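You operate a simulated robot arm through the tools that you are given. There is no shell and no other tool.

Carry out the task below with a simulated robot arm. There is one attempt and no reset: what you move stays moved.

TASK
Fit the gold weight in the green unit and set it to HI.
Fine: the old dark weight goes into the dark grey tray; shut the cover.

The check looks at the end state, three seconds after you hand in, the way a careful person would. Anything else that was tipped, shoved, dropped, spilled or broken makes it a failure. Lids that push on must go on centred and level and be pressed home; caps that screw on are set level and turned clockwise until they are tight.

THE ROBOT
A 7-joint arm with a two-finger parallel gripper, fixed in place. Base frame: the origin is on the floor under the middle of its stand, x ahead of it, y to its left, z up; the work surface is at about z = 860. Units: mm, degrees, N and s.
It reaches about 1372 mm from its shoulder. Its first joint turns from -149.0 to 149.0 degrees. Payload 3.43 kg.
The tool frame sits at the grasp point between the pads (the TCP): z along the fingers, y along the line on which they close. The tips reach 30 mm beyond it. Largest opening 94 mm; finger width 28, thickness 10; the body of the gripper, 50 by 96 mm, starts 55 mm behind the TCP.
Orientation is that of the tool frame in the base frame, as a unit quaternion [w, x, y, z]. With the fingers straight down and closing along the base's y, the tool's x points along the base's -x, its y along +y and its z along -z.

THE INTERFACE
- The arm moves only by the tool drive_tool. Its argument "targets" is a list of rows, each a list of 7 numbers: the opening, from 0 (shut) to 1 (fully open), then the shift along the tool's x, y, z in mm, then the turn, a rotation vector about the tool's x, y, z in degrees. In form: [[gripper, x, y, z, ax, ay, az], ...]. A call has 1 to 20 rows; each row is the pose to reach, as a shift and turn from the pose commanded when the call began, along the tool's axes at that moment. Each row takes 0.2 s and may step no farther than 50 mm and 8.6 degrees from the row before; otherwise, or with a gripper value out of range, the whole call is refused. A pose out of reach is approached as far as the arm can. The call stops where the force on the tool passes 40 N (or 10 N more than at its start, if that is more) or the arm is blocked; 0.2 s more then pass. Each finger travels about 45 mm/s and halts on what it meets, pressing with about 40 N; the grip force reading is that of the motor and also rises with nothing between the fingers. The clock runs only during rows and for 0.2 s after the last one: add rows that repeat a pose to give the fingers time. It gives the time, the measured TCP pose, the force on the tool (base axes), the opening and the grip force at its end, in the units of the frame above (readings bear some noise), with the torque about the TCP (base axes, N m) and any sound that the robot's microphone picked up.
- Cameras (640 x 400 px; columns grow to the right, rows downward): "scene" is fixed at [56.6, 665.4, 1596.6]; the picture's right is [0.28, -0.96, 0.00], its down [-0.80, -0.23, -0.55] and it looks along [0.53, 0.15, -0.84] (base axes); focal length 344 px, centre (320, 200). "wrist" rides on the gripper at [76, 14, -103] in the tool frame; the picture's right is [-0.18, 0.98, 0.00], its down [-0.75, -0.14, -0.64] and it looks along [-0.63, -0.12, 0.77] (tool axes); focal length 243 px, centre (320, 200). There is no depth. A picture from a camera that has moved, and an enlarged one, comes with that camera's place and axes in the base frame and with its lens. The place of the scene camera against the robot may be out by one fixed shift of up to 25 mm in any direction.
- snapshot(camera): a new picture of that camera. No time passes.
- inspect(camera, box): a new picture of the part [left, top, right, bottom] of that camera's present view, enlarged. No time passes.
- job_done(): hands the job in; it is judged then, once.

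Nothing tells you positions but the pictures and the camera data. Unless the task says otherwise, let go and move clear before handing in.

The tools are called as a command line: name --pt "numbers of a row" for each row, then --argument value for the rest, lists and objects as JSON in quotes. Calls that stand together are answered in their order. drive_tool: Moves the arm, as the interface text tells. Its arguments: {"type":"object","properties":{"targets":{"type":"array","items":{"type":"array","items":{"type":"number"}}}},"required":["targets"]} The other tools are called the same way: snapshot (camera) takes a picture; inspect (camera, box) takes an enlarged picture of a part of a camera's view; job_done () hands the job in.

At the start:

```text
t: 0.0
eef_pos: [446.5, 881.6, 1227.8]
tool_rot: [0.0, 0.001, 1.0, 0.0]
ft_force: [-0.3, -0.6, 0.1]
wrist_torque: [0.01, 0.01, 0.02]
opening: 93.9
gripper_force: 0.0
```

scene: 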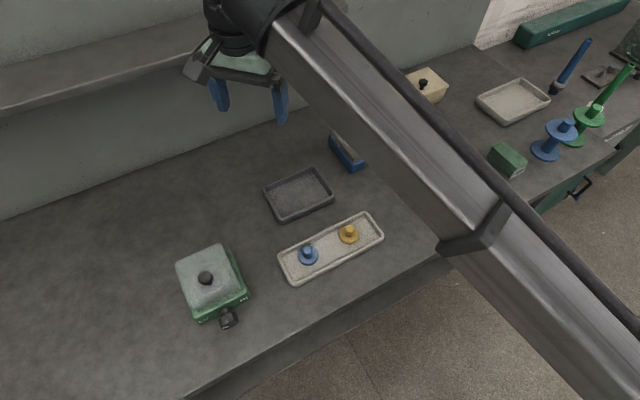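
wrist: 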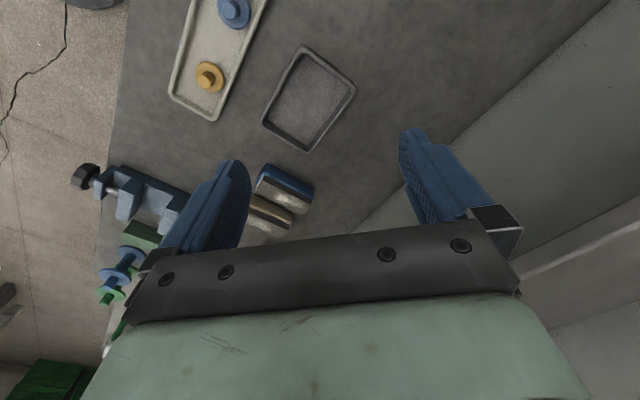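

I see a green unit with a grey cover at the lower left, a light tray holding a blue and a gold weight, and a dark grey tray behind it. I'll enlarge these areas to get positions before moving.

inspect --camera "scene" --box '[150, 220, 278, 340]'

inspect --camera "scene" --box '[250, 150, 400, 300]'

inspect --camera "wrist" --box '[60, 0, 380, 200]'

```text
3.33 times, centred on (214, 280) of scene
camera zoom: at [56.6, 665.4, 1596.6], right [0.28, -0.96, 0.0], down [-0.8, -0.23, -0.55], along [0.53, 0.15, -0.84], focal length 1148 px, centre (673, -67)
```

zoom: 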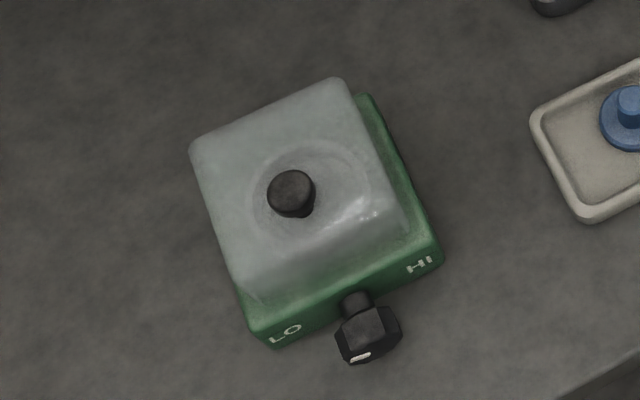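

```text
2.67 times, centred on (325, 225) of scene
camera zoom: at [56.6, 665.4, 1596.6], right [0.28, -0.96, 0.0], down [-0.8, -0.23, -0.55], along [0.53, 0.15, -0.84], focal length 919 px, centre (307, 133)
```

zoom: 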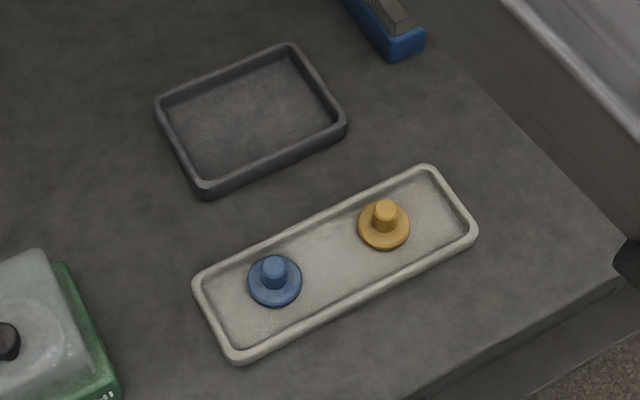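

```text
2.00 times, centred on (220, 100) of wrist
camera zoom: at [371.7, 895.2, 1330.4], right [0.18, 0.98, 0.0], down [0.75, -0.14, 0.64], along [0.63, -0.12, -0.77], focal length 485 px, centre (520, 400)
```

zoom: 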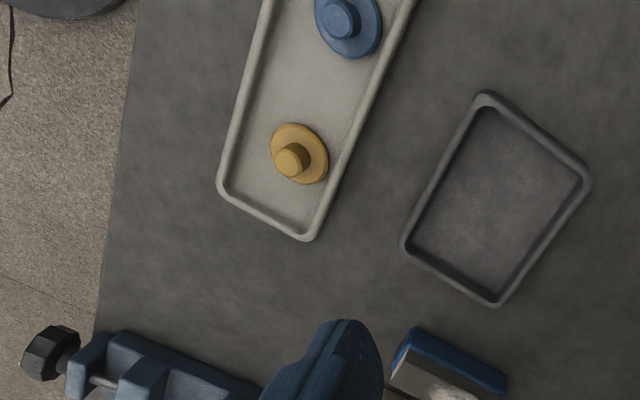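

The green unit seems to be near x≈230, y≈935, with the gold weight at about (440, 690), the blue at (364, 766) and the dark tray at about (517, 845). I'll move the wrist camera over the unit for a closer look, staying high.

drive_tool --pt "1 40 10 5 0 0 0" --pt "1 80 20 10 0 0 0" --pt "1 120 30 15 0 0 0" --pt "1 160 38 20 0 0 0" --pt "1 190 44 25 0 0 0" --pt "1 190 44 25 0 0 0"

snapshot --camera "wrist"

snapshot --camera "scene"

```text
t: 1.4
eef_pos: [257.5, 922.9, 1201.4]
tool_rot: [0.001, 0.0, 1.0, 0.0]
ft_force: [-0.2, -0.7, 0.9]
wrist_torque: [0.01, 0.0, 0.02]
opening: 94.1
gripper_force: 0.0
```

```text
taken
camera wrist: at [182.9, 936.9, 1304.9], right [0.18, 0.98, 0.0], down [0.75, -0.14, 0.64], along [0.63, -0.12, -0.77], focal length 243 px, centre (320, 200)
```

wrist: 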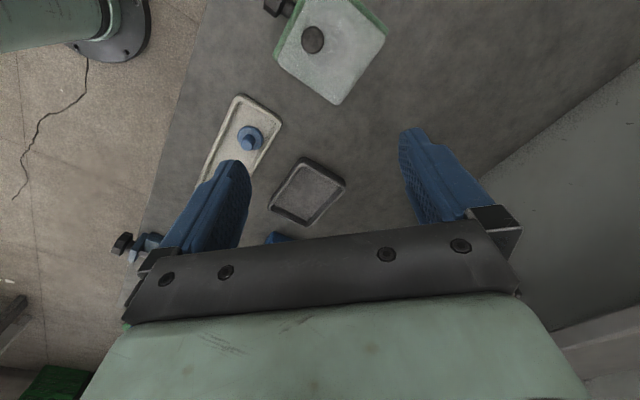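

```text
taken
```

scene: 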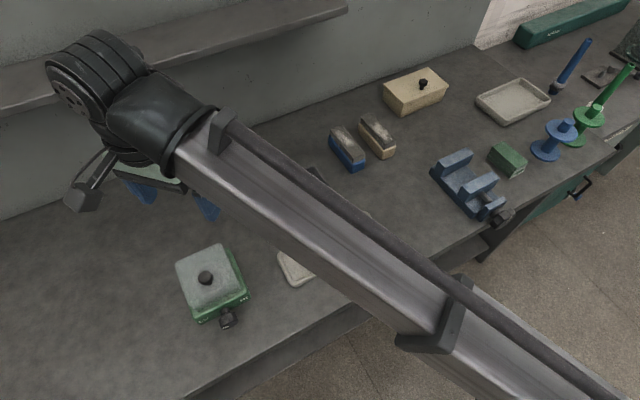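

The unit's cover knob is at about (222, 919). I'll back off in x for an oblique view, so I can tell its height, the cover's hinge or lift style, and the selector.

drive_tool --pt "1 45 0 15 0 0 0" --pt "1 90 0 30 0 0 0" --pt "1 135 0 45 0 0 0" --pt "1 150 0 60 0 0 0" --pt "1 150 0 60 0 0 0"

snapshot --camera "wrist"

inspect --camera "wrist" --box '[200, 40, 440, 190]'

```text
t: 2.6
eef_pos: [106.9, 924.9, 1141.8]
tool_rot: [-0.001, -0.001, 1.0, 0.0]
ft_force: [-0.3, 0.1, 0.2]
wrist_torque: [0.01, 0.02, 0.02]
opening: 94.0
gripper_force: 0.1
```

```text
taken
camera wrist: at [33.5, 938.2, 1244.6], right [0.18, 0.98, 0.0], down [0.75, -0.14, 0.64], along [0.63, -0.12, -0.77], focal length 243 px, centre (320, 200)
```

wrist: 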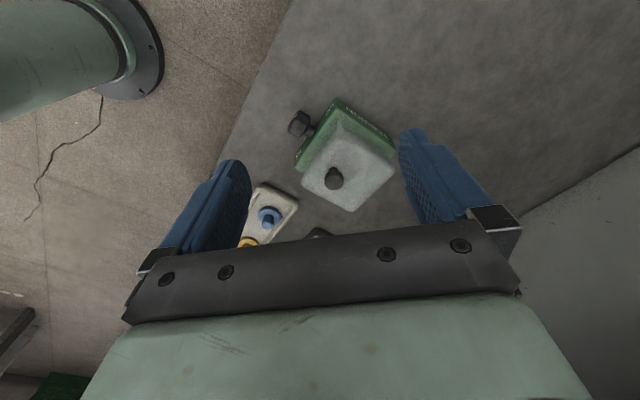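

```text
2.67 times, centred on (320, 115) of wrist
camera zoom: at [33.5, 938.2, 1244.6], right [0.18, 0.98, 0.0], down [0.75, -0.14, 0.64], along [0.63, -0.12, -0.77], focal length 647 px, centre (320, 427)
```

zoom: 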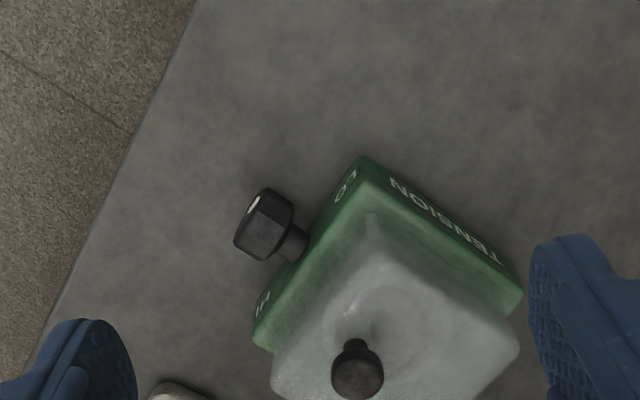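

The cover knob top triangulates to about (218, 921, 983). The selector is on the face towards the robot, and the unit is yawed about 45°. I'll turn the tool about vertical while staying high, so I can see the far faces and check for a hinge.

drive_tool --pt "1 -9 3 0 0 0 8" --pt "1 -18 6 0 0 0 16" --pt "1 -27 9 0 0 0 24" --pt "1 -36 12 0 0 0 32" --pt "1 -45 15 0 0 0 40" --pt "1 -54 18 0 0 0 48" --pt "1 -63 21 0 0 0 56" --pt "1 -72 24 0 0 0 64" --pt "1 -81 27 0 0 0 72" --pt "1 -90 30 0 0 0 80" --pt "1 -99 33 0 0 0 88" --pt "1 -108 36 0 0 0 96" --pt "1 -117 39 0 0 0 104" --pt "1 -126 41 0 0 0 112" --pt "1 -135 43 0 0 0 120" --pt "1 -144 45 0 0 0 128" --pt "1 -153 47 0 0 0 130" --pt "1 -153 47 0 0 0 130"

snapshot --camera "wrist"

snapshot --camera "scene"

```text
t: 6.4
eef_pos: [209.4, 960.5, 1142.5]
tool_rot: [0.0, 0.718, 0.696, 0.001]
ft_force: [0.0, -0.5, -0.1]
wrist_torque: [0.01, 0.02, -0.02]
opening: 93.8
gripper_force: 0.0
out of reach, approached as far as the arm can: row 12, 13, 14, 15, 16, 17, 18
```

```text
taken
camera wrist: at [227.7, 1034.7, 1245.7], right [0.98, -0.22, 0.0], down [-0.17, -0.75, 0.64], along [-0.14, -0.63, -0.77], focal length 243 px, centre (320, 200)
```

wrist: 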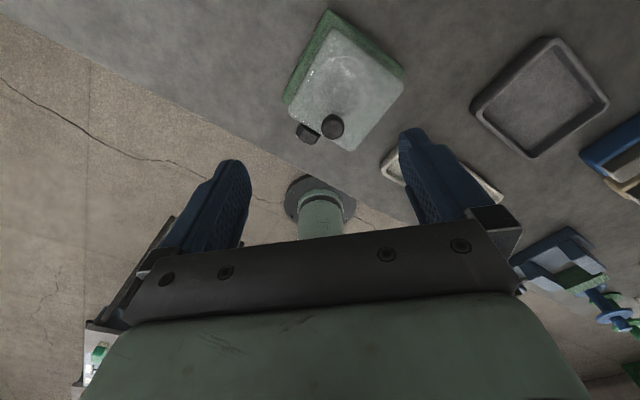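

```text
taken
```

scene: 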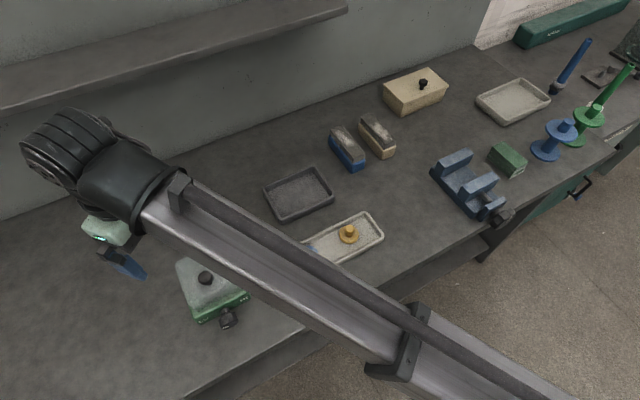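

The turn stopped at the joint limit, at about 92°, but the view from the back side is still usable. I'll enlarge the unit here.

inspect --camera "wrist" --box '[260, 0, 420, 160]'

drive_tool --pt "1 0 0 0 0 0 0"

```text
2.50 times, centred on (340, 80) of wrist
camera zoom: at [227.7, 1034.7, 1245.7], right [0.98, -0.22, 0.0], down [-0.17, -0.75, 0.64], along [-0.14, -0.63, -0.77], focal length 606 px, centre (270, 500)
```

zoom: 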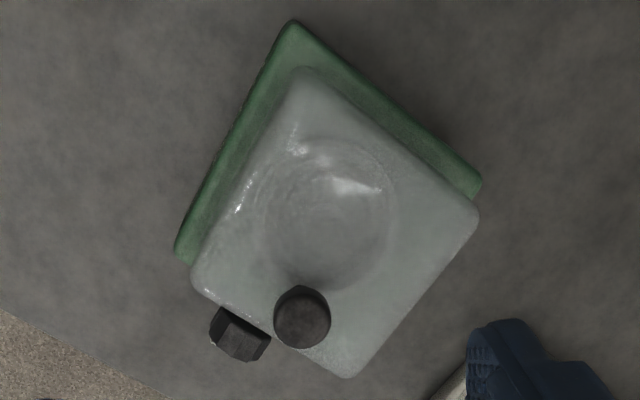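

```text
t: 6.8
eef_pos: [208.6, 959.8, 1142.9]
tool_rot: [0.0, 0.719, 0.695, -0.001]
ft_force: [-0.6, -0.4, -0.3]
wrist_torque: [0.01, 0.01, 0.0]
opening: 94.0
gripper_force: 0.1
```

Holding works and the commanded pose has reset to where the arm stopped. The cover is about 100 mm square, centred near (234, 935), while the knob at (218, 921) sits off-centre towards the selector, so the cover may be hinged at the back. I'll go lower and further back to look at the rear edge.

drive_tool --pt "1 20 3 15 0 0 0" --pt "1 40 6 30 0 0 0" --pt "1 60 9 45 0 0 0" --pt "1 70 10 60 0 0 0" --pt "1 70 10 70 0 0 0" --pt "1 70 10 70 0 0 0"

snapshot --camera "wrist"

inspect --camera "wrist" --box '[240, 20, 440, 180]'

```text
t: 8.2
eef_pos: [223.2, 1026.4, 1071.5]
tool_rot: [0.0, 0.719, 0.695, 0.0]
ft_force: [-1.0, 0.5, 0.2]
wrist_torque: [-0.02, 0.0, 0.01]
opening: 94.2
gripper_force: 0.1
```

```text
taken
camera wrist: at [241.3, 1102.4, 1174.0], right [0.98, -0.22, 0.0], down [-0.17, -0.75, 0.64], along [-0.14, -0.63, -0.77], focal length 243 px, centre (320, 200)
```

wrist: 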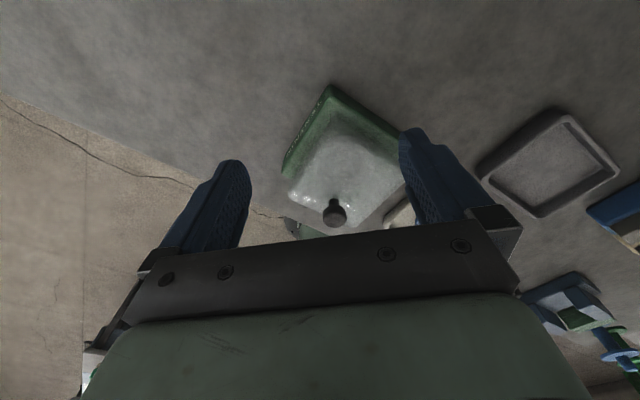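

```text
2.50 times, centred on (340, 100) of wrist
camera zoom: at [241.3, 1102.4, 1174.0], right [0.98, -0.22, 0.0], down [-0.17, -0.75, 0.64], along [-0.14, -0.63, -0.77], focal length 606 px, centre (270, 450)
```

zoom: 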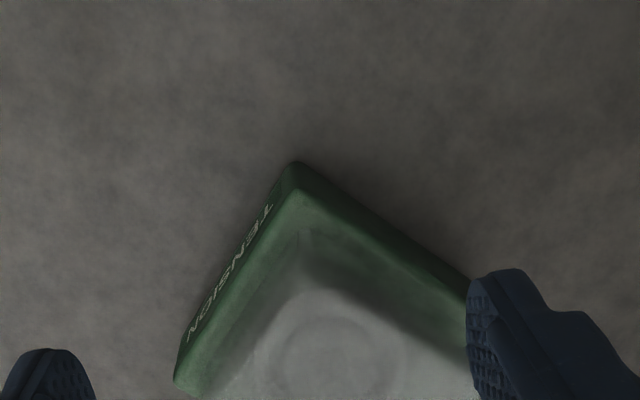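

inspect --camera "scene" --box '[165, 235, 261, 335]'

inspect --camera "wrist" --box '[260, 70, 420, 240]'

```text
4.00 times, centred on (213, 285) of scene
camera zoom: at [56.6, 665.4, 1596.6], right [0.28, -0.96, 0.0], down [-0.8, -0.23, -0.55], along [0.53, 0.15, -0.84], focal length 1378 px, centre (748, -140)
```

zoom: 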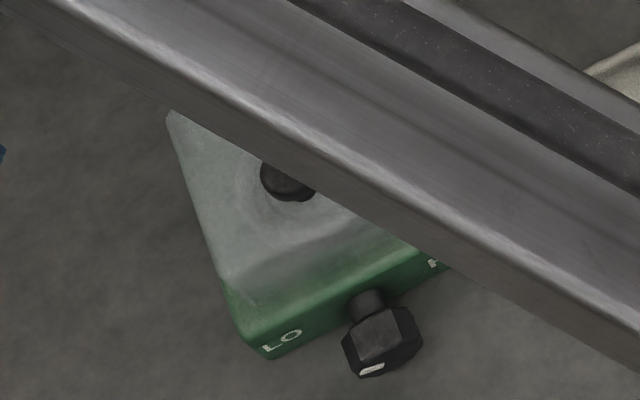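

```text
2.35 times, centred on (340, 155) of wrist
camera zoom: at [241.3, 1102.4, 1174.0], right [0.98, -0.22, 0.0], down [-0.17, -0.75, 0.64], along [-0.14, -0.63, -0.77], focal length 571 px, centre (273, 306)
```

zoom: 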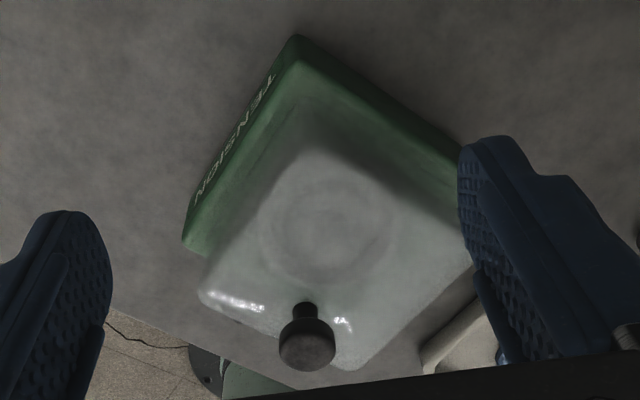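

The ring looks like something inside or under the lid, and I can't see a hinge yet. I'll shift towards +x to look at the rear (+x, +y) face.

drive_tool --pt "1 0 25 0 0 0 0" --pt "1 0 55 0 0 0 0" --pt "1 0 85 10 0 0 0" --pt "1 0 100 20 0 0 0" --pt "1 0 100 30 0 0 0" --pt "1 0 100 30 0 0 0"

snapshot --camera "wrist"

inspect --camera "wrist" --box '[190, 60, 390, 230]'

```text
t: 9.6
eef_pos: [322.3, 1025.3, 1040.6]
tool_rot: [0.0, 0.719, 0.695, 0.0]
ft_force: [-0.1, 0.0, -0.8]
wrist_torque: [0.02, 0.0, 0.01]
opening: 94.3
gripper_force: 0.1
```

```text
taken
camera wrist: at [341.6, 1100.4, 1143.7], right [0.98, -0.22, 0.0], down [-0.17, -0.75, 0.64], along [-0.14, -0.63, -0.77], focal length 243 px, centre (320, 200)
```

wrist: 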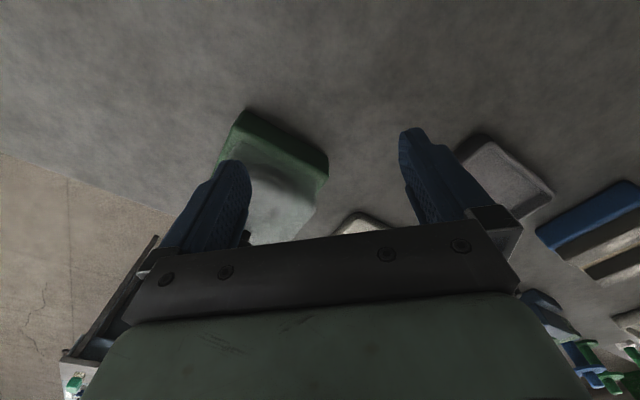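

```text
2.35 times, centred on (290, 145) of wrist
camera zoom: at [341.6, 1100.4, 1143.7], right [0.98, -0.22, 0.0], down [-0.17, -0.75, 0.64], along [-0.14, -0.63, -0.77], focal length 571 px, centre (391, 329)
```

zoom: 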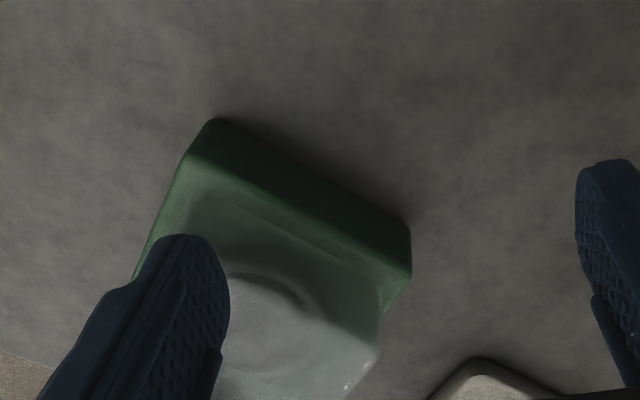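

No hinge hardware is visible from behind. Next I'll swing to the front, selector side, keeping the tool high while it turns, to see the dial face and the cover's front edge.

drive_tool --pt "1 -5 -5 -28 0 0 -8" --pt "1 -15 -14 -56 0 0 -16" --pt "1 -28 -26 -84 0 0 -24" --pt "1 -41 -38 -110 0 0 -32" --pt "1 -54 -51 -110 0 0 -40" --pt "1 -67 -63 -110 0 0 -48" --pt "1 -80 -75 -110 0 0 -56" --pt "1 -94 -88 -110 0 0 -64" --pt "1 -107 -100 -110 0 0 -72" --pt "1 -121 -113 -110 0 0 -80" --pt "1 -134 -125 -110 0 0 -88" --pt "1 -148 -138 -110 0 0 -96" --pt "1 -162 -150 -110 0 0 -104" --pt "1 -176 -163 -110 0 0 -112" --pt "1 -190 -176 -110 0 0 -120" --pt "1 -205 -190 -110 0 0 -128" --pt "1 -223 -207 -110 0 0 -136" --pt "1 -223 -207 -110 0 0 -137" --pt "1 -223 -207 -110 0 0 -137"

snapshot --camera "wrist"

snapshot --camera "scene"

```text
t: 13.6
eef_pos: [108.4, 809.0, 1151.6]
tool_rot: [0.0, -0.384, 0.923, 0.0]
ft_force: [-0.8, 0.0, -1.1]
wrist_torque: [0.01, 0.02, 0.01]
opening: 94.0
gripper_force: 0.1
```

```text
taken
camera wrist: at [45.9, 764.3, 1254.7], right [-0.57, 0.82, 0.0], down [0.63, 0.44, 0.64], along [0.53, 0.36, -0.77], focal length 243 px, centre (320, 200)
```

wrist: 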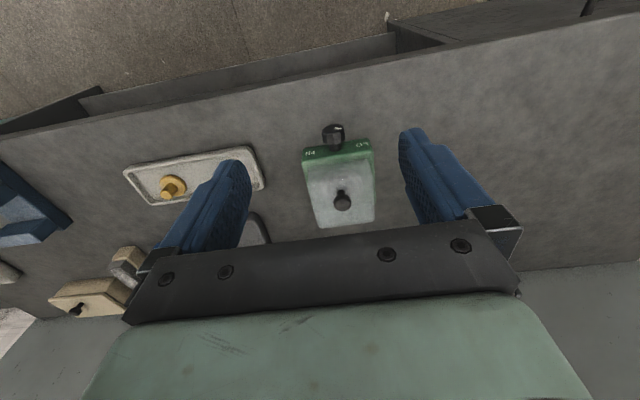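

```text
taken
```

scene: 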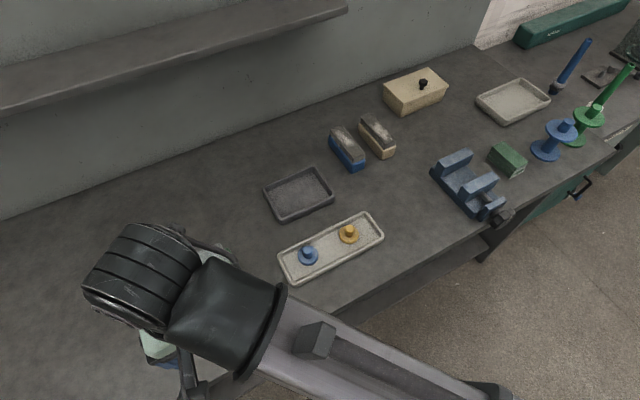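

inspect --camera "wrist" --box '[280, 105, 400, 235]'

inspect --camera "wrist" --box '[110, 120, 280, 220]'

```text
3.08 times, centred on (340, 170) of wrist
camera zoom: at [45.9, 764.3, 1254.7], right [-0.57, 0.82, 0.0], down [0.63, 0.44, 0.64], along [0.53, 0.36, -0.77], focal length 746 px, centre (258, 292)
```

zoom: 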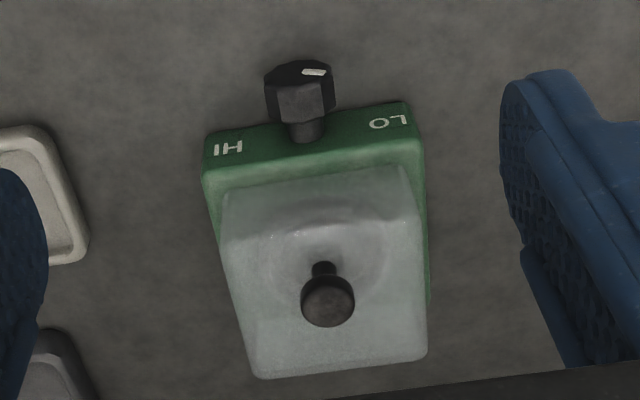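

```text
3.76 times, centred on (195, 170) of wrist
camera zoom: at [45.9, 764.3, 1254.7], right [-0.57, 0.82, 0.0], down [0.63, 0.44, 0.64], along [0.53, 0.36, -0.77], focal length 913 px, centre (791, 313)
```

zoom: 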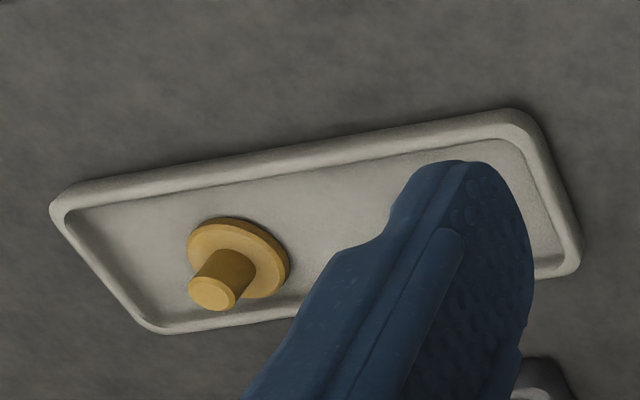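

The ring seen through the translucent cover triangulates to about (237, 940, 909), which is the weight at the unit's centre. The selector mark currently points to LO. I'll lower and tilt for a more frontal look at the dial and the cover's edge.

drive_tool --pt "1 0 0 35 0 -6 0" --pt "1 0 0 70 0 -12 0" --pt "1 0 0 105 0 -18 0" --pt "1 0 0 140 0 -24 0" --pt "1 0 0 170 0 -30 0" --pt "1 0 0 170 0 -30 0"

snapshot --camera "wrist"

inspect --camera "wrist" --box '[260, 80, 400, 230]'

```text
t: 15.0
eef_pos: [110.0, 810.5, 976.0]
tool_rot: [0.239, -0.371, 0.892, 0.099]
ft_force: [0.8, 0.0, -0.3]
wrist_torque: [-0.02, 0.01, 0.04]
opening: 94.1
gripper_force: 0.0
```

```text
taken
camera wrist: at [19.3, 736.2, 1027.6], right [-0.58, 0.81, 0.09], down [0.33, 0.13, 0.93], along [0.74, 0.58, -0.35], focal length 243 px, centre (320, 200)
```

wrist: 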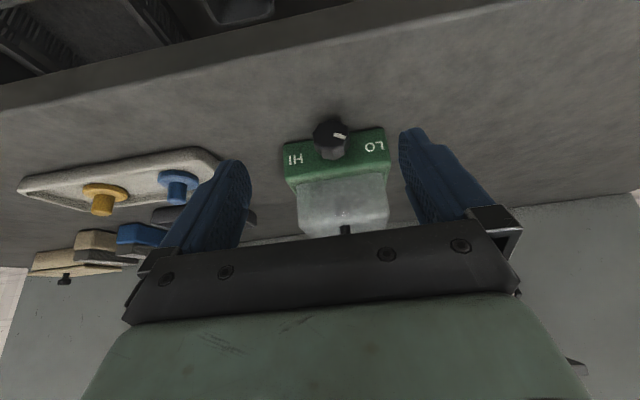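

```text
2.67 times, centred on (330, 155) of wrist
camera zoom: at [19.3, 736.2, 1027.6], right [-0.58, 0.81, 0.09], down [0.33, 0.13, 0.93], along [0.74, 0.58, -0.35], focal length 647 px, centre (293, 320)
```

zoom: 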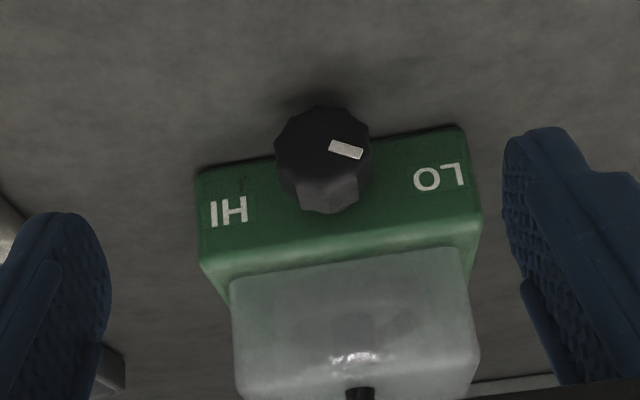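

I can now see the dial clearly. It is a faceted knob of about 35 mm whose front face is at about (170, 874, 886); LO is on the left and HI on the right as seen from the front, and the mark is at LO. Next I'll go above the cover knob at (217, 921) with the fingers vertical, closing across the unit.

drive_tool --pt "1 -31 0.4 -2 0 5 0" --pt "1 -62 0.8 -4 0 10 0" --pt "1 -93 1.2 -6 0 15 0" --pt "1 -124 1.6 -8 0 20 0" --pt "1 -155 2 -11 0 25 0" --pt "1 -185.5 2.3 -13 0 30 0" --pt "1 -185.5 2.3 -13 0 30 0"

snapshot --camera "wrist"

snapshot --camera "scene"

```text
t: 16.6
eef_pos: [217.0, 921.7, 1084.5]
tool_rot: [-0.001, -0.384, 0.923, -0.001]
ft_force: [-0.3, -0.1, -0.3]
wrist_torque: [-0.01, 0.02, -0.01]
opening: 94.1
gripper_force: 0.2
```

```text
taken
camera wrist: at [155.4, 877.2, 1188.2], right [-0.57, 0.82, 0.0], down [0.63, 0.44, 0.64], along [0.53, 0.36, -0.77], focal length 243 px, centre (320, 200)
```

wrist: 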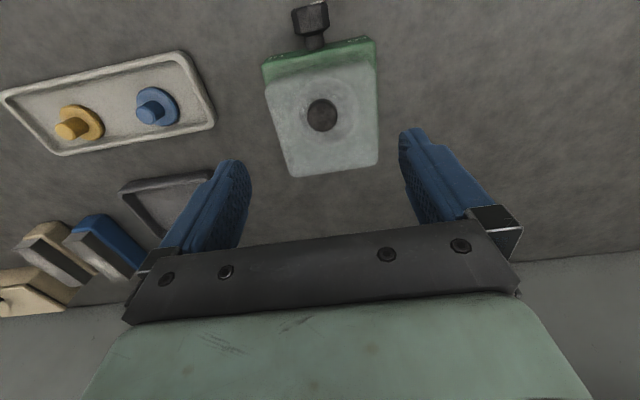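

```text
taken
```

scene: 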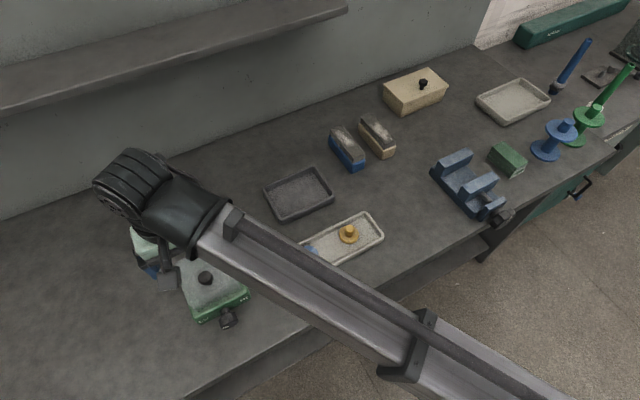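

The knob lines up at (219, 921.6). I'll descend until the fingertips straddle its head and check before closing.

drive_tool --pt "1 0 0 30 0 0 0" --pt "1 -0.5 0 60 0 0 0" --pt "1 -1 0 80 0 0 0" --pt "1 -1 0 92 0 0 0" --pt "1 -1 0 92 0 0 0"

snapshot --camera "wrist"

inspect --camera "scene" --box '[140, 220, 270, 330]'

```text
t: 17.8
eef_pos: [217.5, 921.2, 993.2]
tool_rot: [0.0, -0.384, 0.924, 0.0]
ft_force: [-0.4, 0.1, 0.0]
wrist_torque: [-0.03, -0.01, 0.0]
opening: 93.7
gripper_force: 0.1
```

```text
taken
camera wrist: at [155.5, 877.5, 1096.2], right [-0.57, 0.82, 0.0], down [0.63, 0.43, 0.64], along [0.53, 0.36, -0.77], focal length 243 px, centre (320, 200)
```

wrist: 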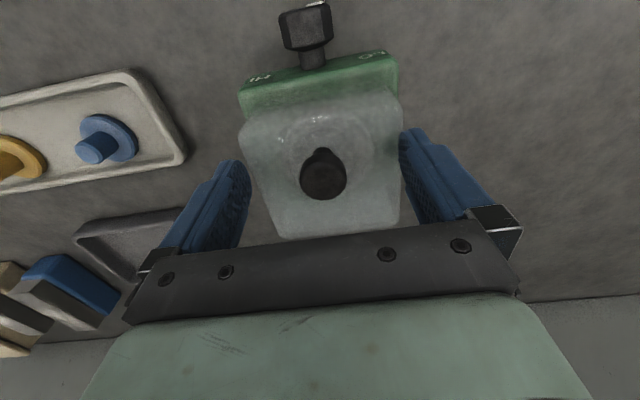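

```text
3.64 times, centred on (205, 275) of scene
camera zoom: at [56.6, 665.4, 1596.6], right [0.28, -0.96, 0.0], down [-0.8, -0.23, -0.55], along [0.53, 0.15, -0.84], focal length 1253 px, centre (738, -73)
```

zoom: 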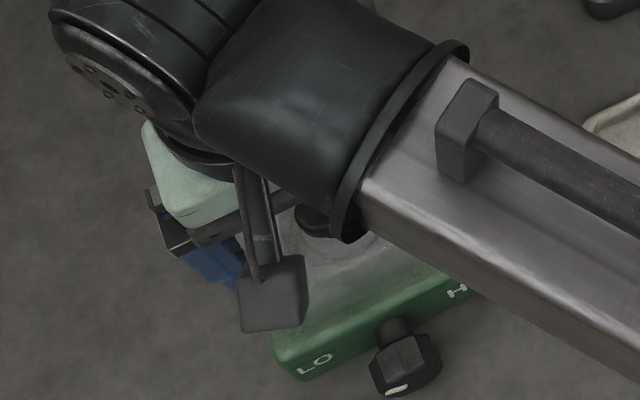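

The fingers are straddling the knob with its centre at about (219, 922). I'll lower 4 mm more and close.

drive_tool --pt "1 -1 0 4 0 0 0" --pt "0.6 -1 0 4 0 0 0" --pt "0.3 -1 0 4 0 0 0" --pt "0.1 -1 0 4 0 0 0" --pt "0.1 -1 0 4 0 0 0" --pt "0.1 -1 0 4 0 0 0" --pt "0.1 -1 0 4 0 0 0"

snapshot --camera "wrist"

```text
t: 19.3
eef_pos: [215.9, 922.5, 993.2]
tool_rot: [0.0, -0.383, 0.924, 0.001]
ft_force: [-6.3, 3.3, 16.4]
wrist_torque: [-0.07, -0.25, -0.13]
opening: 25.8
gripper_force: 14.0
stopped in row 7: the force on the tool passed its limit at 47 N (the readings are from after the stop); the commanded pose is now the measured one
```

```text
taken
camera wrist: at [154.0, 878.3, 1094.6], right [-0.57, 0.82, 0.0], down [0.63, 0.43, 0.64], along [0.53, 0.37, -0.77], focal length 243 px, centre (320, 200)
```

wrist: 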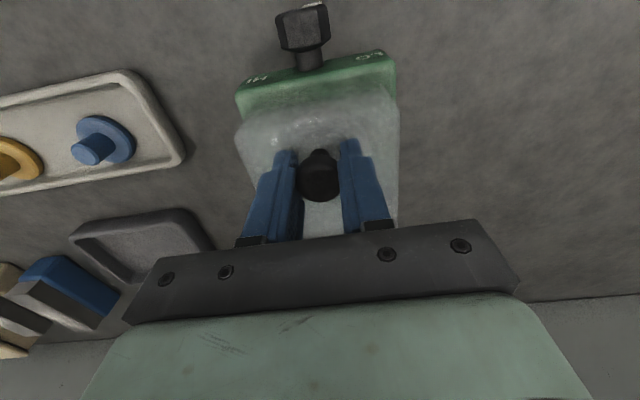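

The fingers have closed on a knob about 26 mm wide, with some upward contact force. I'll keep the grip and lift a couple of millimetres to relieve it and see how the cover responds.

drive_tool --pt "0.1 0 0 -1 0 0 0" --pt "0.1 0 0 -2 0 0 0" --pt "0.1 0 0 -2 0 0 0"

```text
t: 20.1
eef_pos: [214.9, 924.2, 991.6]
tool_rot: [0.001, -0.383, 0.924, 0.001]
ft_force: [-5.1, 16.4, 10.7]
wrist_torque: [0.01, -0.31, 0.11]
opening: 25.6
gripper_force: 44.9
```

drive_tool --pt "0.1 0 1 0 0 0 0" --pt "0.1 0 2 0 0 0 0" --pt "0.1 0 2 0 0 0 0"

inspect --camera "wrist" --box '[220, 30, 420, 240]'

```text
t: 20.9
eef_pos: [216.0, 923.1, 992.9]
tool_rot: [0.0, -0.384, 0.924, -0.001]
ft_force: [1.2, 0.3, 5.4]
wrist_torque: [0.45, 0.26, 0.18]
opening: 25.4
gripper_force: 45.1
```

```text
1.90 times, centred on (320, 135) of wrist
camera zoom: at [153.9, 879.0, 1094.9], right [-0.57, 0.82, 0.0], down [0.63, 0.43, 0.64], along [0.53, 0.36, -0.77], focal length 462 px, centre (320, 324)
```

zoom: 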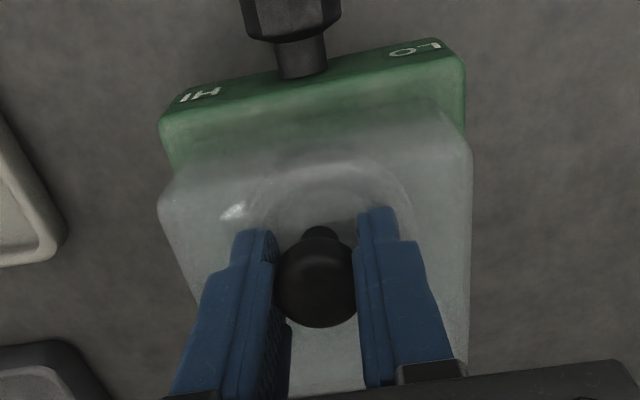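

The grip is solid now and the side forces have relaxed. I'll lift slowly by a few millimetres and watch whether the cover comes straight up or pivots.

drive_tool --pt "0.1 0 2 -2 0 0 0" --pt "0.1 0 2 -4 0 0 0" --pt "0.1 0 2 -6 0 0 0" --pt "0.1 0 2 -8 0 0 0" --pt "0.1 0 2 -8 0 0 0"

snapshot --camera "wrist"

inspect --camera "wrist" --box '[220, 30, 420, 240]'

```text
t: 22.1
eef_pos: [219.2, 925.0, 999.0]
tool_rot: [0.003, -0.382, 0.924, -0.001]
ft_force: [8.0, 1.0, -7.3]
wrist_torque: [0.17, 0.16, 0.03]
opening: 25.6
gripper_force: 44.9
stopped in row 5: the force on the tool passed its limit at 40 N (the readings are from after the stop); the commanded pose is now the measured one
```

```text
taken
camera wrist: at [155.3, 881.3, 1100.8], right [-0.56, 0.83, 0.0], down [0.63, 0.43, 0.65], along [0.54, 0.36, -0.76], focal length 243 px, centre (320, 200)
```

wrist: 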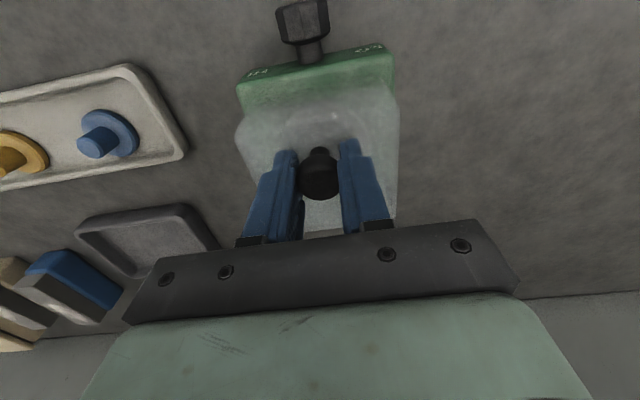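

```text
1.90 times, centred on (320, 135) of wrist
camera zoom: at [155.3, 881.3, 1100.8], right [-0.56, 0.83, 0.0], down [0.63, 0.43, 0.65], along [0.54, 0.36, -0.76], focal length 462 px, centre (320, 324)
```

zoom: 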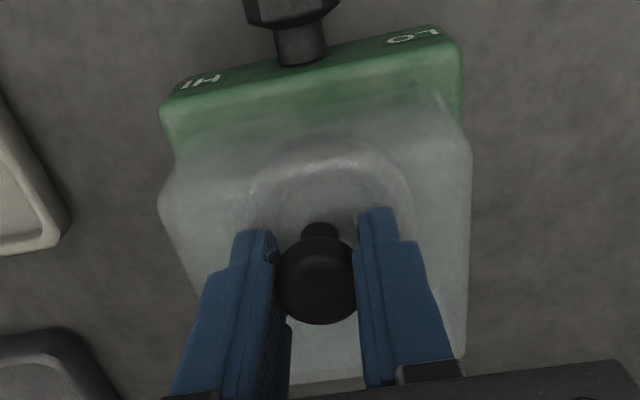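

The tool rose 6 mm but was dragged about 3.6 mm towards the back, which suggests a rear hinge. I'll check from the scene camera whether the base stayed put.

inspect --camera "scene" --box '[140, 220, 270, 330]'

```text
3.64 times, centred on (205, 275) of scene
camera zoom: at [56.6, 665.4, 1596.6], right [0.28, -0.96, 0.0], down [-0.8, -0.23, -0.55], along [0.53, 0.15, -0.84], focal length 1253 px, centre (738, -73)
```

zoom: 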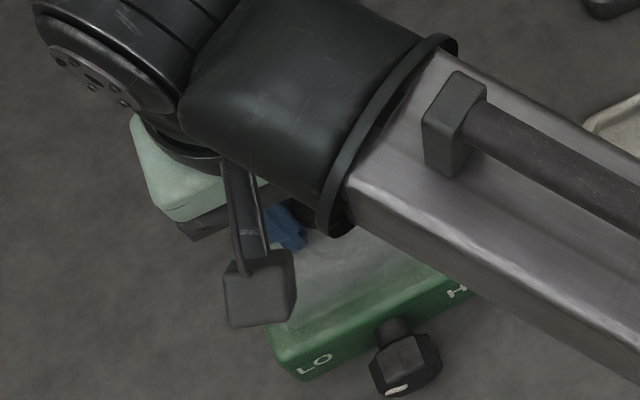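

The base stayed still, so the cover is hinged along the back edge. I'll follow the arc, rotating the tool with the cover about a hinge estimated at 55 mm behind centre, z≈905, in small steps.

drive_tool --pt "0.1 -2 0 -1.6 0 1.25 0" --pt "0.1 -4.17 0 -3.18 0 2.5 0" --pt "0.1 -6.3 0 -4.7 0 3.75 0" --pt "0.1 -8.48 0 -6.18 0 5 0" --pt "0.1 -12.91 0 -8.99 0 7.5 0" --pt "0.1 -17.46 0 -11.59 0 10 0" --pt "0.1 -17.46 0 -11.59 0 10 0"

snapshot --camera "wrist"

```text
t: 23.7
eef_pos: [229.2, 937.5, 1011.3]
tool_rot: [-0.079, -0.38, 0.921, -0.036]
ft_force: [8.6, -5.9, -21.6]
wrist_torque: [-0.57, 0.83, -0.01]
opening: 25.5
gripper_force: 45.2
```

```text
taken
camera wrist: at [180.3, 906.2, 1125.5], right [-0.57, 0.82, -0.04], down [0.7, 0.5, 0.5], along [0.43, 0.26, -0.86], focal length 243 px, centre (320, 200)
```

wrist: 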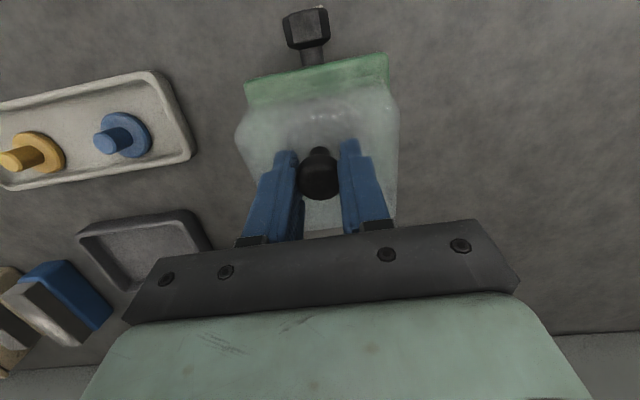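

The cover is following with a grip-inward pull of about 20 N, so the hinge must be a bit closer than I assumed, around 44 mm behind centre. I'll continue with the corrected arc.

drive_tool --pt "0.1 -2.1 0 0 0 1.25 0" --pt "0.1 -4.3 0 -1.5 0 2.5 0" --pt "0.1 -8.6 0 -4.2 0 5 0" --pt "0.1 -13.1 0 -6.6 0 7.5 0" --pt "0.1 -17.7 0 -8.8 0 10 0" --pt "0.1 -17.7 0 -8.8 0 10 0"

snapshot --camera "scene"

```text
t: 25.0
eef_pos: [236.3, 943.5, 1014.4]
tool_rot: [-0.138, -0.378, 0.914, -0.057]
ft_force: [-1.6, -5.8, 14.4]
wrist_torque: [-0.15, -0.5, 0.13]
opening: 25.4
gripper_force: 44.8
out of reach, approached as far as the arm can: row 4, 5, 6
stopped in row 6: the force on the tool passed its limit at 41 N (the readings are from after the stop); the commanded pose is now the measured one
```

```text
taken
```

scene: 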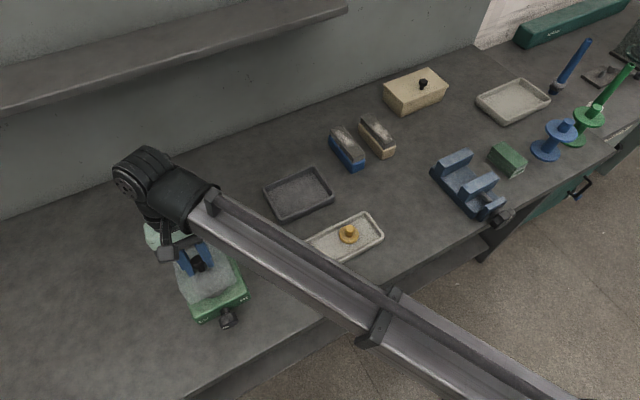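

The tool tilt reached a joint limit at about 17°. From here I'll keep the tool's orientation fixed and let the knob pivot between the pads while I follow the arc.

drive_tool --pt "0.1 -1.5 0 -1.6 0 0 0" --pt "0.1 -2.9 0 -3.2 0 0 0" --pt "0.1 -4.3 0 -4.8 0 0 0" --pt "0.1 -5.8 0 -6.4 0 0 0" --pt "0.1 -9.3 0 -9.6 0 0 0" --pt "0.1 -12.9 0 -12.9 0 0 0" --pt "0.1 -12.9 0 -12.9 0 0 0"

inspect --camera "scene" --box '[140, 200, 270, 330]'

snapshot --camera "wrist"

```text
t: 26.6
eef_pos: [247.8, 955.7, 1021.3]
tool_rot: [-0.136, -0.378, 0.914, -0.052]
ft_force: [-12.4, -15.0, 17.5]
wrist_torque: [-1.17, 0.83, 0.07]
opening: 25.6
gripper_force: 45.1
```

```text
3.08 times, centred on (205, 265) of scene
camera zoom: at [56.6, 665.4, 1596.6], right [0.28, -0.96, 0.0], down [-0.8, -0.23, -0.55], along [0.53, 0.15, -0.84], focal length 1060 px, centre (674, 0)
```

zoom: 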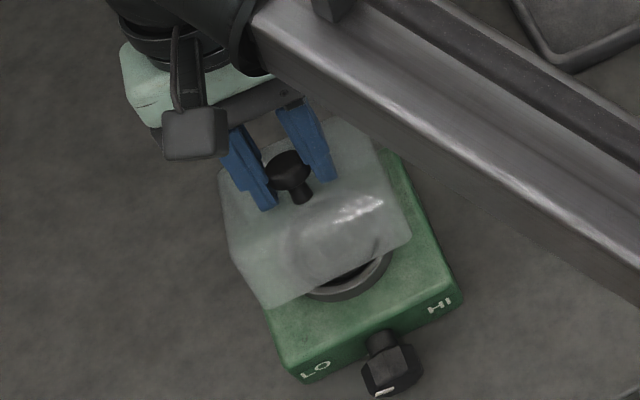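

```text
taken
camera wrist: at [209.3, 933.2, 1140.8], right [-0.57, 0.82, -0.05], down [0.74, 0.54, 0.4], along [0.35, 0.19, -0.92], focal length 243 px, centre (320, 200)
```

wrist: 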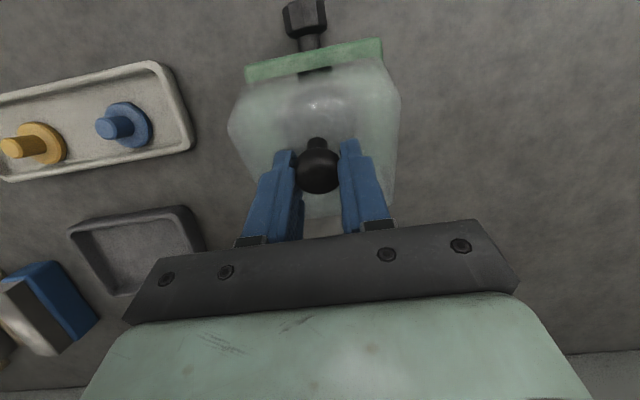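

The cover is opening cleanly and shows a round cup underneath. My refined hinge is about 56 mm behind centre at z≈911, so I'll continue along that arc.

drive_tool --pt "0.1 -2 0 -2.6 0 0 0" --pt "0.1 -4.1 0 -4.8 0 0 0" --pt "0.1 -7.7 0 -7.4 0 0 0" --pt "0.1 -11.3 0 -9.8 0 0 0" --pt "0.1 -15.2 0 -12.1 0 0 0" --pt "0.1 -19 0 -14.3 0 0 0" --pt "0.1 -19 0 -14.3 0 0 0"

inspect --camera "scene" --box '[140, 200, 270, 330]'

```text
t: 27.4
eef_pos: [252.8, 960.1, 1022.1]
tool_rot: [-0.136, -0.378, 0.914, -0.055]
ft_force: [-0.5, -5.6, 15.9]
wrist_torque: [-0.22, -0.14, 0.07]
opening: 25.7
gripper_force: 44.8
out of reach, approached as far as the arm can: row 1, 2, 3
stopped in row 3: the force on the tool passed its limit at 42 N (the readings are from after the stop); the commanded pose is now the measured one
```

```text
3.08 times, centred on (205, 265) of scene
camera zoom: at [56.6, 665.4, 1596.6], right [0.28, -0.96, 0.0], down [-0.8, -0.23, -0.55], along [0.53, 0.15, -0.84], focal length 1060 px, centre (674, 0)
```

zoom: 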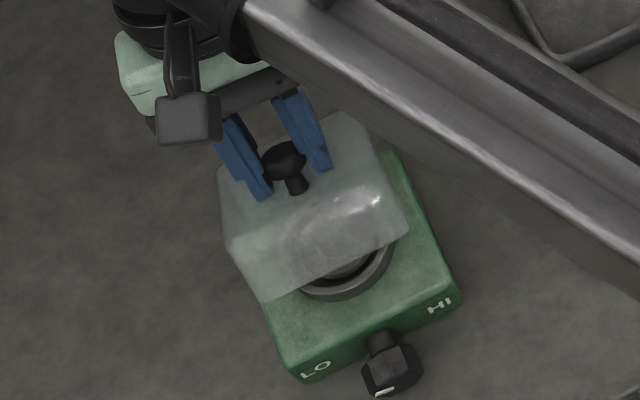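

The tilted pose limits how far I can reach upward. I'll bring the tool back towards vertical while following the arc, so the knob rotates within the pads.

drive_tool --pt "0.1 -0.1 0 -3.9 0 -2.2 0" --pt "0.1 -3.7 0 -6.8 0 -4.7 0" --pt "0.1 -7.5 0 -9.4 0 -7.2 0" --pt "0.1 -11.4 0 -11.7 0 -9.7 0" --pt "0.1 -15.5 0 -13.8 0 -12.2 0" --pt "0.1 -19.5 0 -15.7 0 -14.7 0" --pt "0.1 -23.8 0 -17.1 0 -17.2 0" --pt "0.1 -23.8 0 -17.1 0 -17.2 0"

inspect --camera "scene" --box '[140, 200, 270, 330]'

```text
t: 29.2
eef_pos: [271.2, 978.5, 1032.6]
tool_rot: [0.002, -0.383, 0.924, 0.002]
ft_force: [-6.9, -11.7, 13.4]
wrist_torque: [-1.12, 0.97, 0.05]
opening: 25.7
gripper_force: 44.7
```

```text
3.08 times, centred on (205, 265) of scene
camera zoom: at [56.6, 665.4, 1596.6], right [0.28, -0.96, 0.0], down [-0.8, -0.23, -0.55], along [0.53, 0.15, -0.84], focal length 1060 px, centre (674, 0)
```

zoom: 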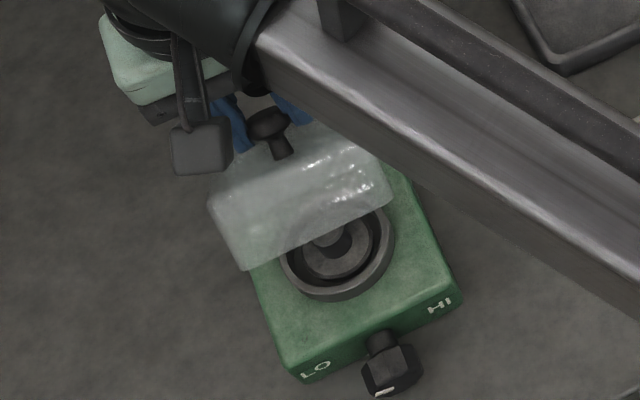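

The cover is about half open and I can see the dark weight seated in the cup. I'll carry on along the arc with the tool vertical.

drive_tool --pt "0.1 -5.4 0 -0.3 0 0 0" --pt "0.1 -10.8 0 0 0 0 0" --pt "0.1 -19.7 0 1.2 0 0 0" --pt "0.1 -28.5 0 3.1 0 0 0" --pt "0.1 -37 0 5.8 0 0 0" --pt "0.1 -45.3 0 9.3 0 0 0" --pt "0.1 -45.3 0 9.3 0 0 0"

inspect --camera "scene" --box '[140, 180, 290, 330]'

```text
t: 30.8
eef_pos: [305.0, 1011.1, 1023.6]
tool_rot: [0.003, -0.382, 0.924, 0.003]
ft_force: [-0.4, -4.9, 9.7]
wrist_torque: [-0.62, 0.49, 0.11]
opening: 26.3
gripper_force: 45.0
stopped in row 7: the force on the tool passed its limit at 41 N (the readings are from after the stop); the commanded pose is now the measured one
```

```text
2.67 times, centred on (215, 255) of scene
camera zoom: at [56.6, 665.4, 1596.6], right [0.28, -0.96, 0.0], down [-0.8, -0.23, -0.55], along [0.53, 0.15, -0.84], focal length 919 px, centre (600, 53)
```

zoom: 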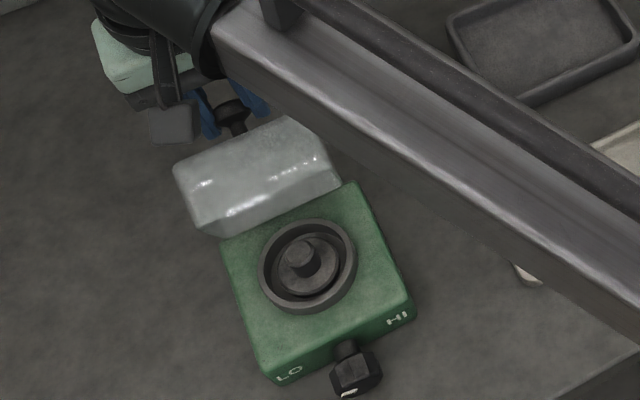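

The cover is about 78° open. I'll take it a little past vertical, gently, so it stays open by itself.

drive_tool --pt "0.1 -3.6 0 1.2 0 0 0" --pt "0.1 -7.2 0 2.7 0 0 0" --pt "0.1 -11 0 5 0 0 0" --pt "0.1 -14.9 0 7.5 0 0 0" --pt "0.1 -18.5 0 10.3 0 0 0" --pt "0.1 -22.1 0 13.2 0 0 0" --pt "0.1 -22.1 0 13.2 0 0 0"

inspect --camera "scene" --box '[140, 180, 290, 330]'

snapshot --camera "wrist"

```text
t: 32.4
eef_pos: [323.0, 1028.1, 1012.0]
tool_rot: [0.005, -0.382, 0.924, 0.006]
ft_force: [12.3, 5.4, 36.9]
wrist_torque: [-1.02, 0.96, 0.19]
opening: 25.7
gripper_force: 44.6
```

```text
2.67 times, centred on (215, 255) of scene
camera zoom: at [56.6, 665.4, 1596.6], right [0.28, -0.96, 0.0], down [-0.8, -0.23, -0.55], along [0.53, 0.15, -0.84], focal length 919 px, centre (600, 53)
```

zoom: 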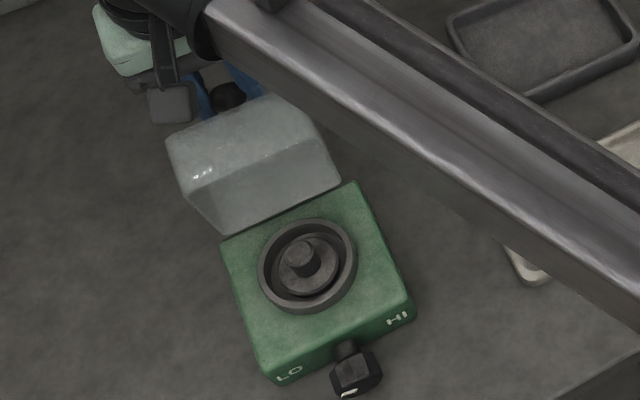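

```text
taken
camera wrist: at [259.6, 983.8, 1113.7], right [-0.56, 0.83, 0.01], down [0.63, 0.42, 0.65], along [0.53, 0.37, -0.76], focal length 243 px, centre (320, 200)
```

wrist: 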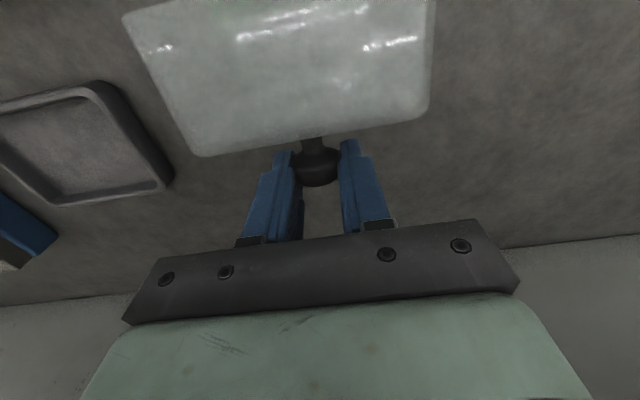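

The push is mostly radial because my arc was a bit tight, so I'll re-fit the hinge to about 62 mm back, z≈902. I'll relieve the load and go slightly past vertical.

drive_tool --pt "0.1 -3 0 -2 0 0 0" --pt "0.1 -4 0 -3.1 0 0 0" --pt "0.1 -5.5 0 -2.1 0 0 0" --pt "0.1 -8.6 0 0.4 0 0 0" --pt "0.1 -11.7 0 3 0 0 0" --pt "0.1 -11.7 0 3 0 0 0"

inspect --camera "scene" --box '[140, 180, 290, 330]'

```text
t: 33.8
eef_pos: [330.0, 1036.1, 1006.2]
tool_rot: [0.002, -0.381, 0.925, 0.004]
ft_force: [-0.4, -19.8, -2.0]
wrist_torque: [-0.74, 0.76, 0.27]
opening: 25.5
gripper_force: 45.0
```

```text
2.67 times, centred on (215, 255) of scene
camera zoom: at [56.6, 665.4, 1596.6], right [0.28, -0.96, 0.0], down [-0.8, -0.23, -0.55], along [0.53, 0.15, -0.84], focal length 919 px, centre (600, 53)
```

zoom: 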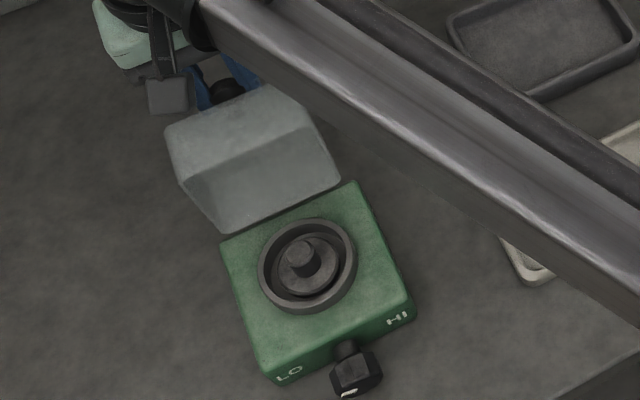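

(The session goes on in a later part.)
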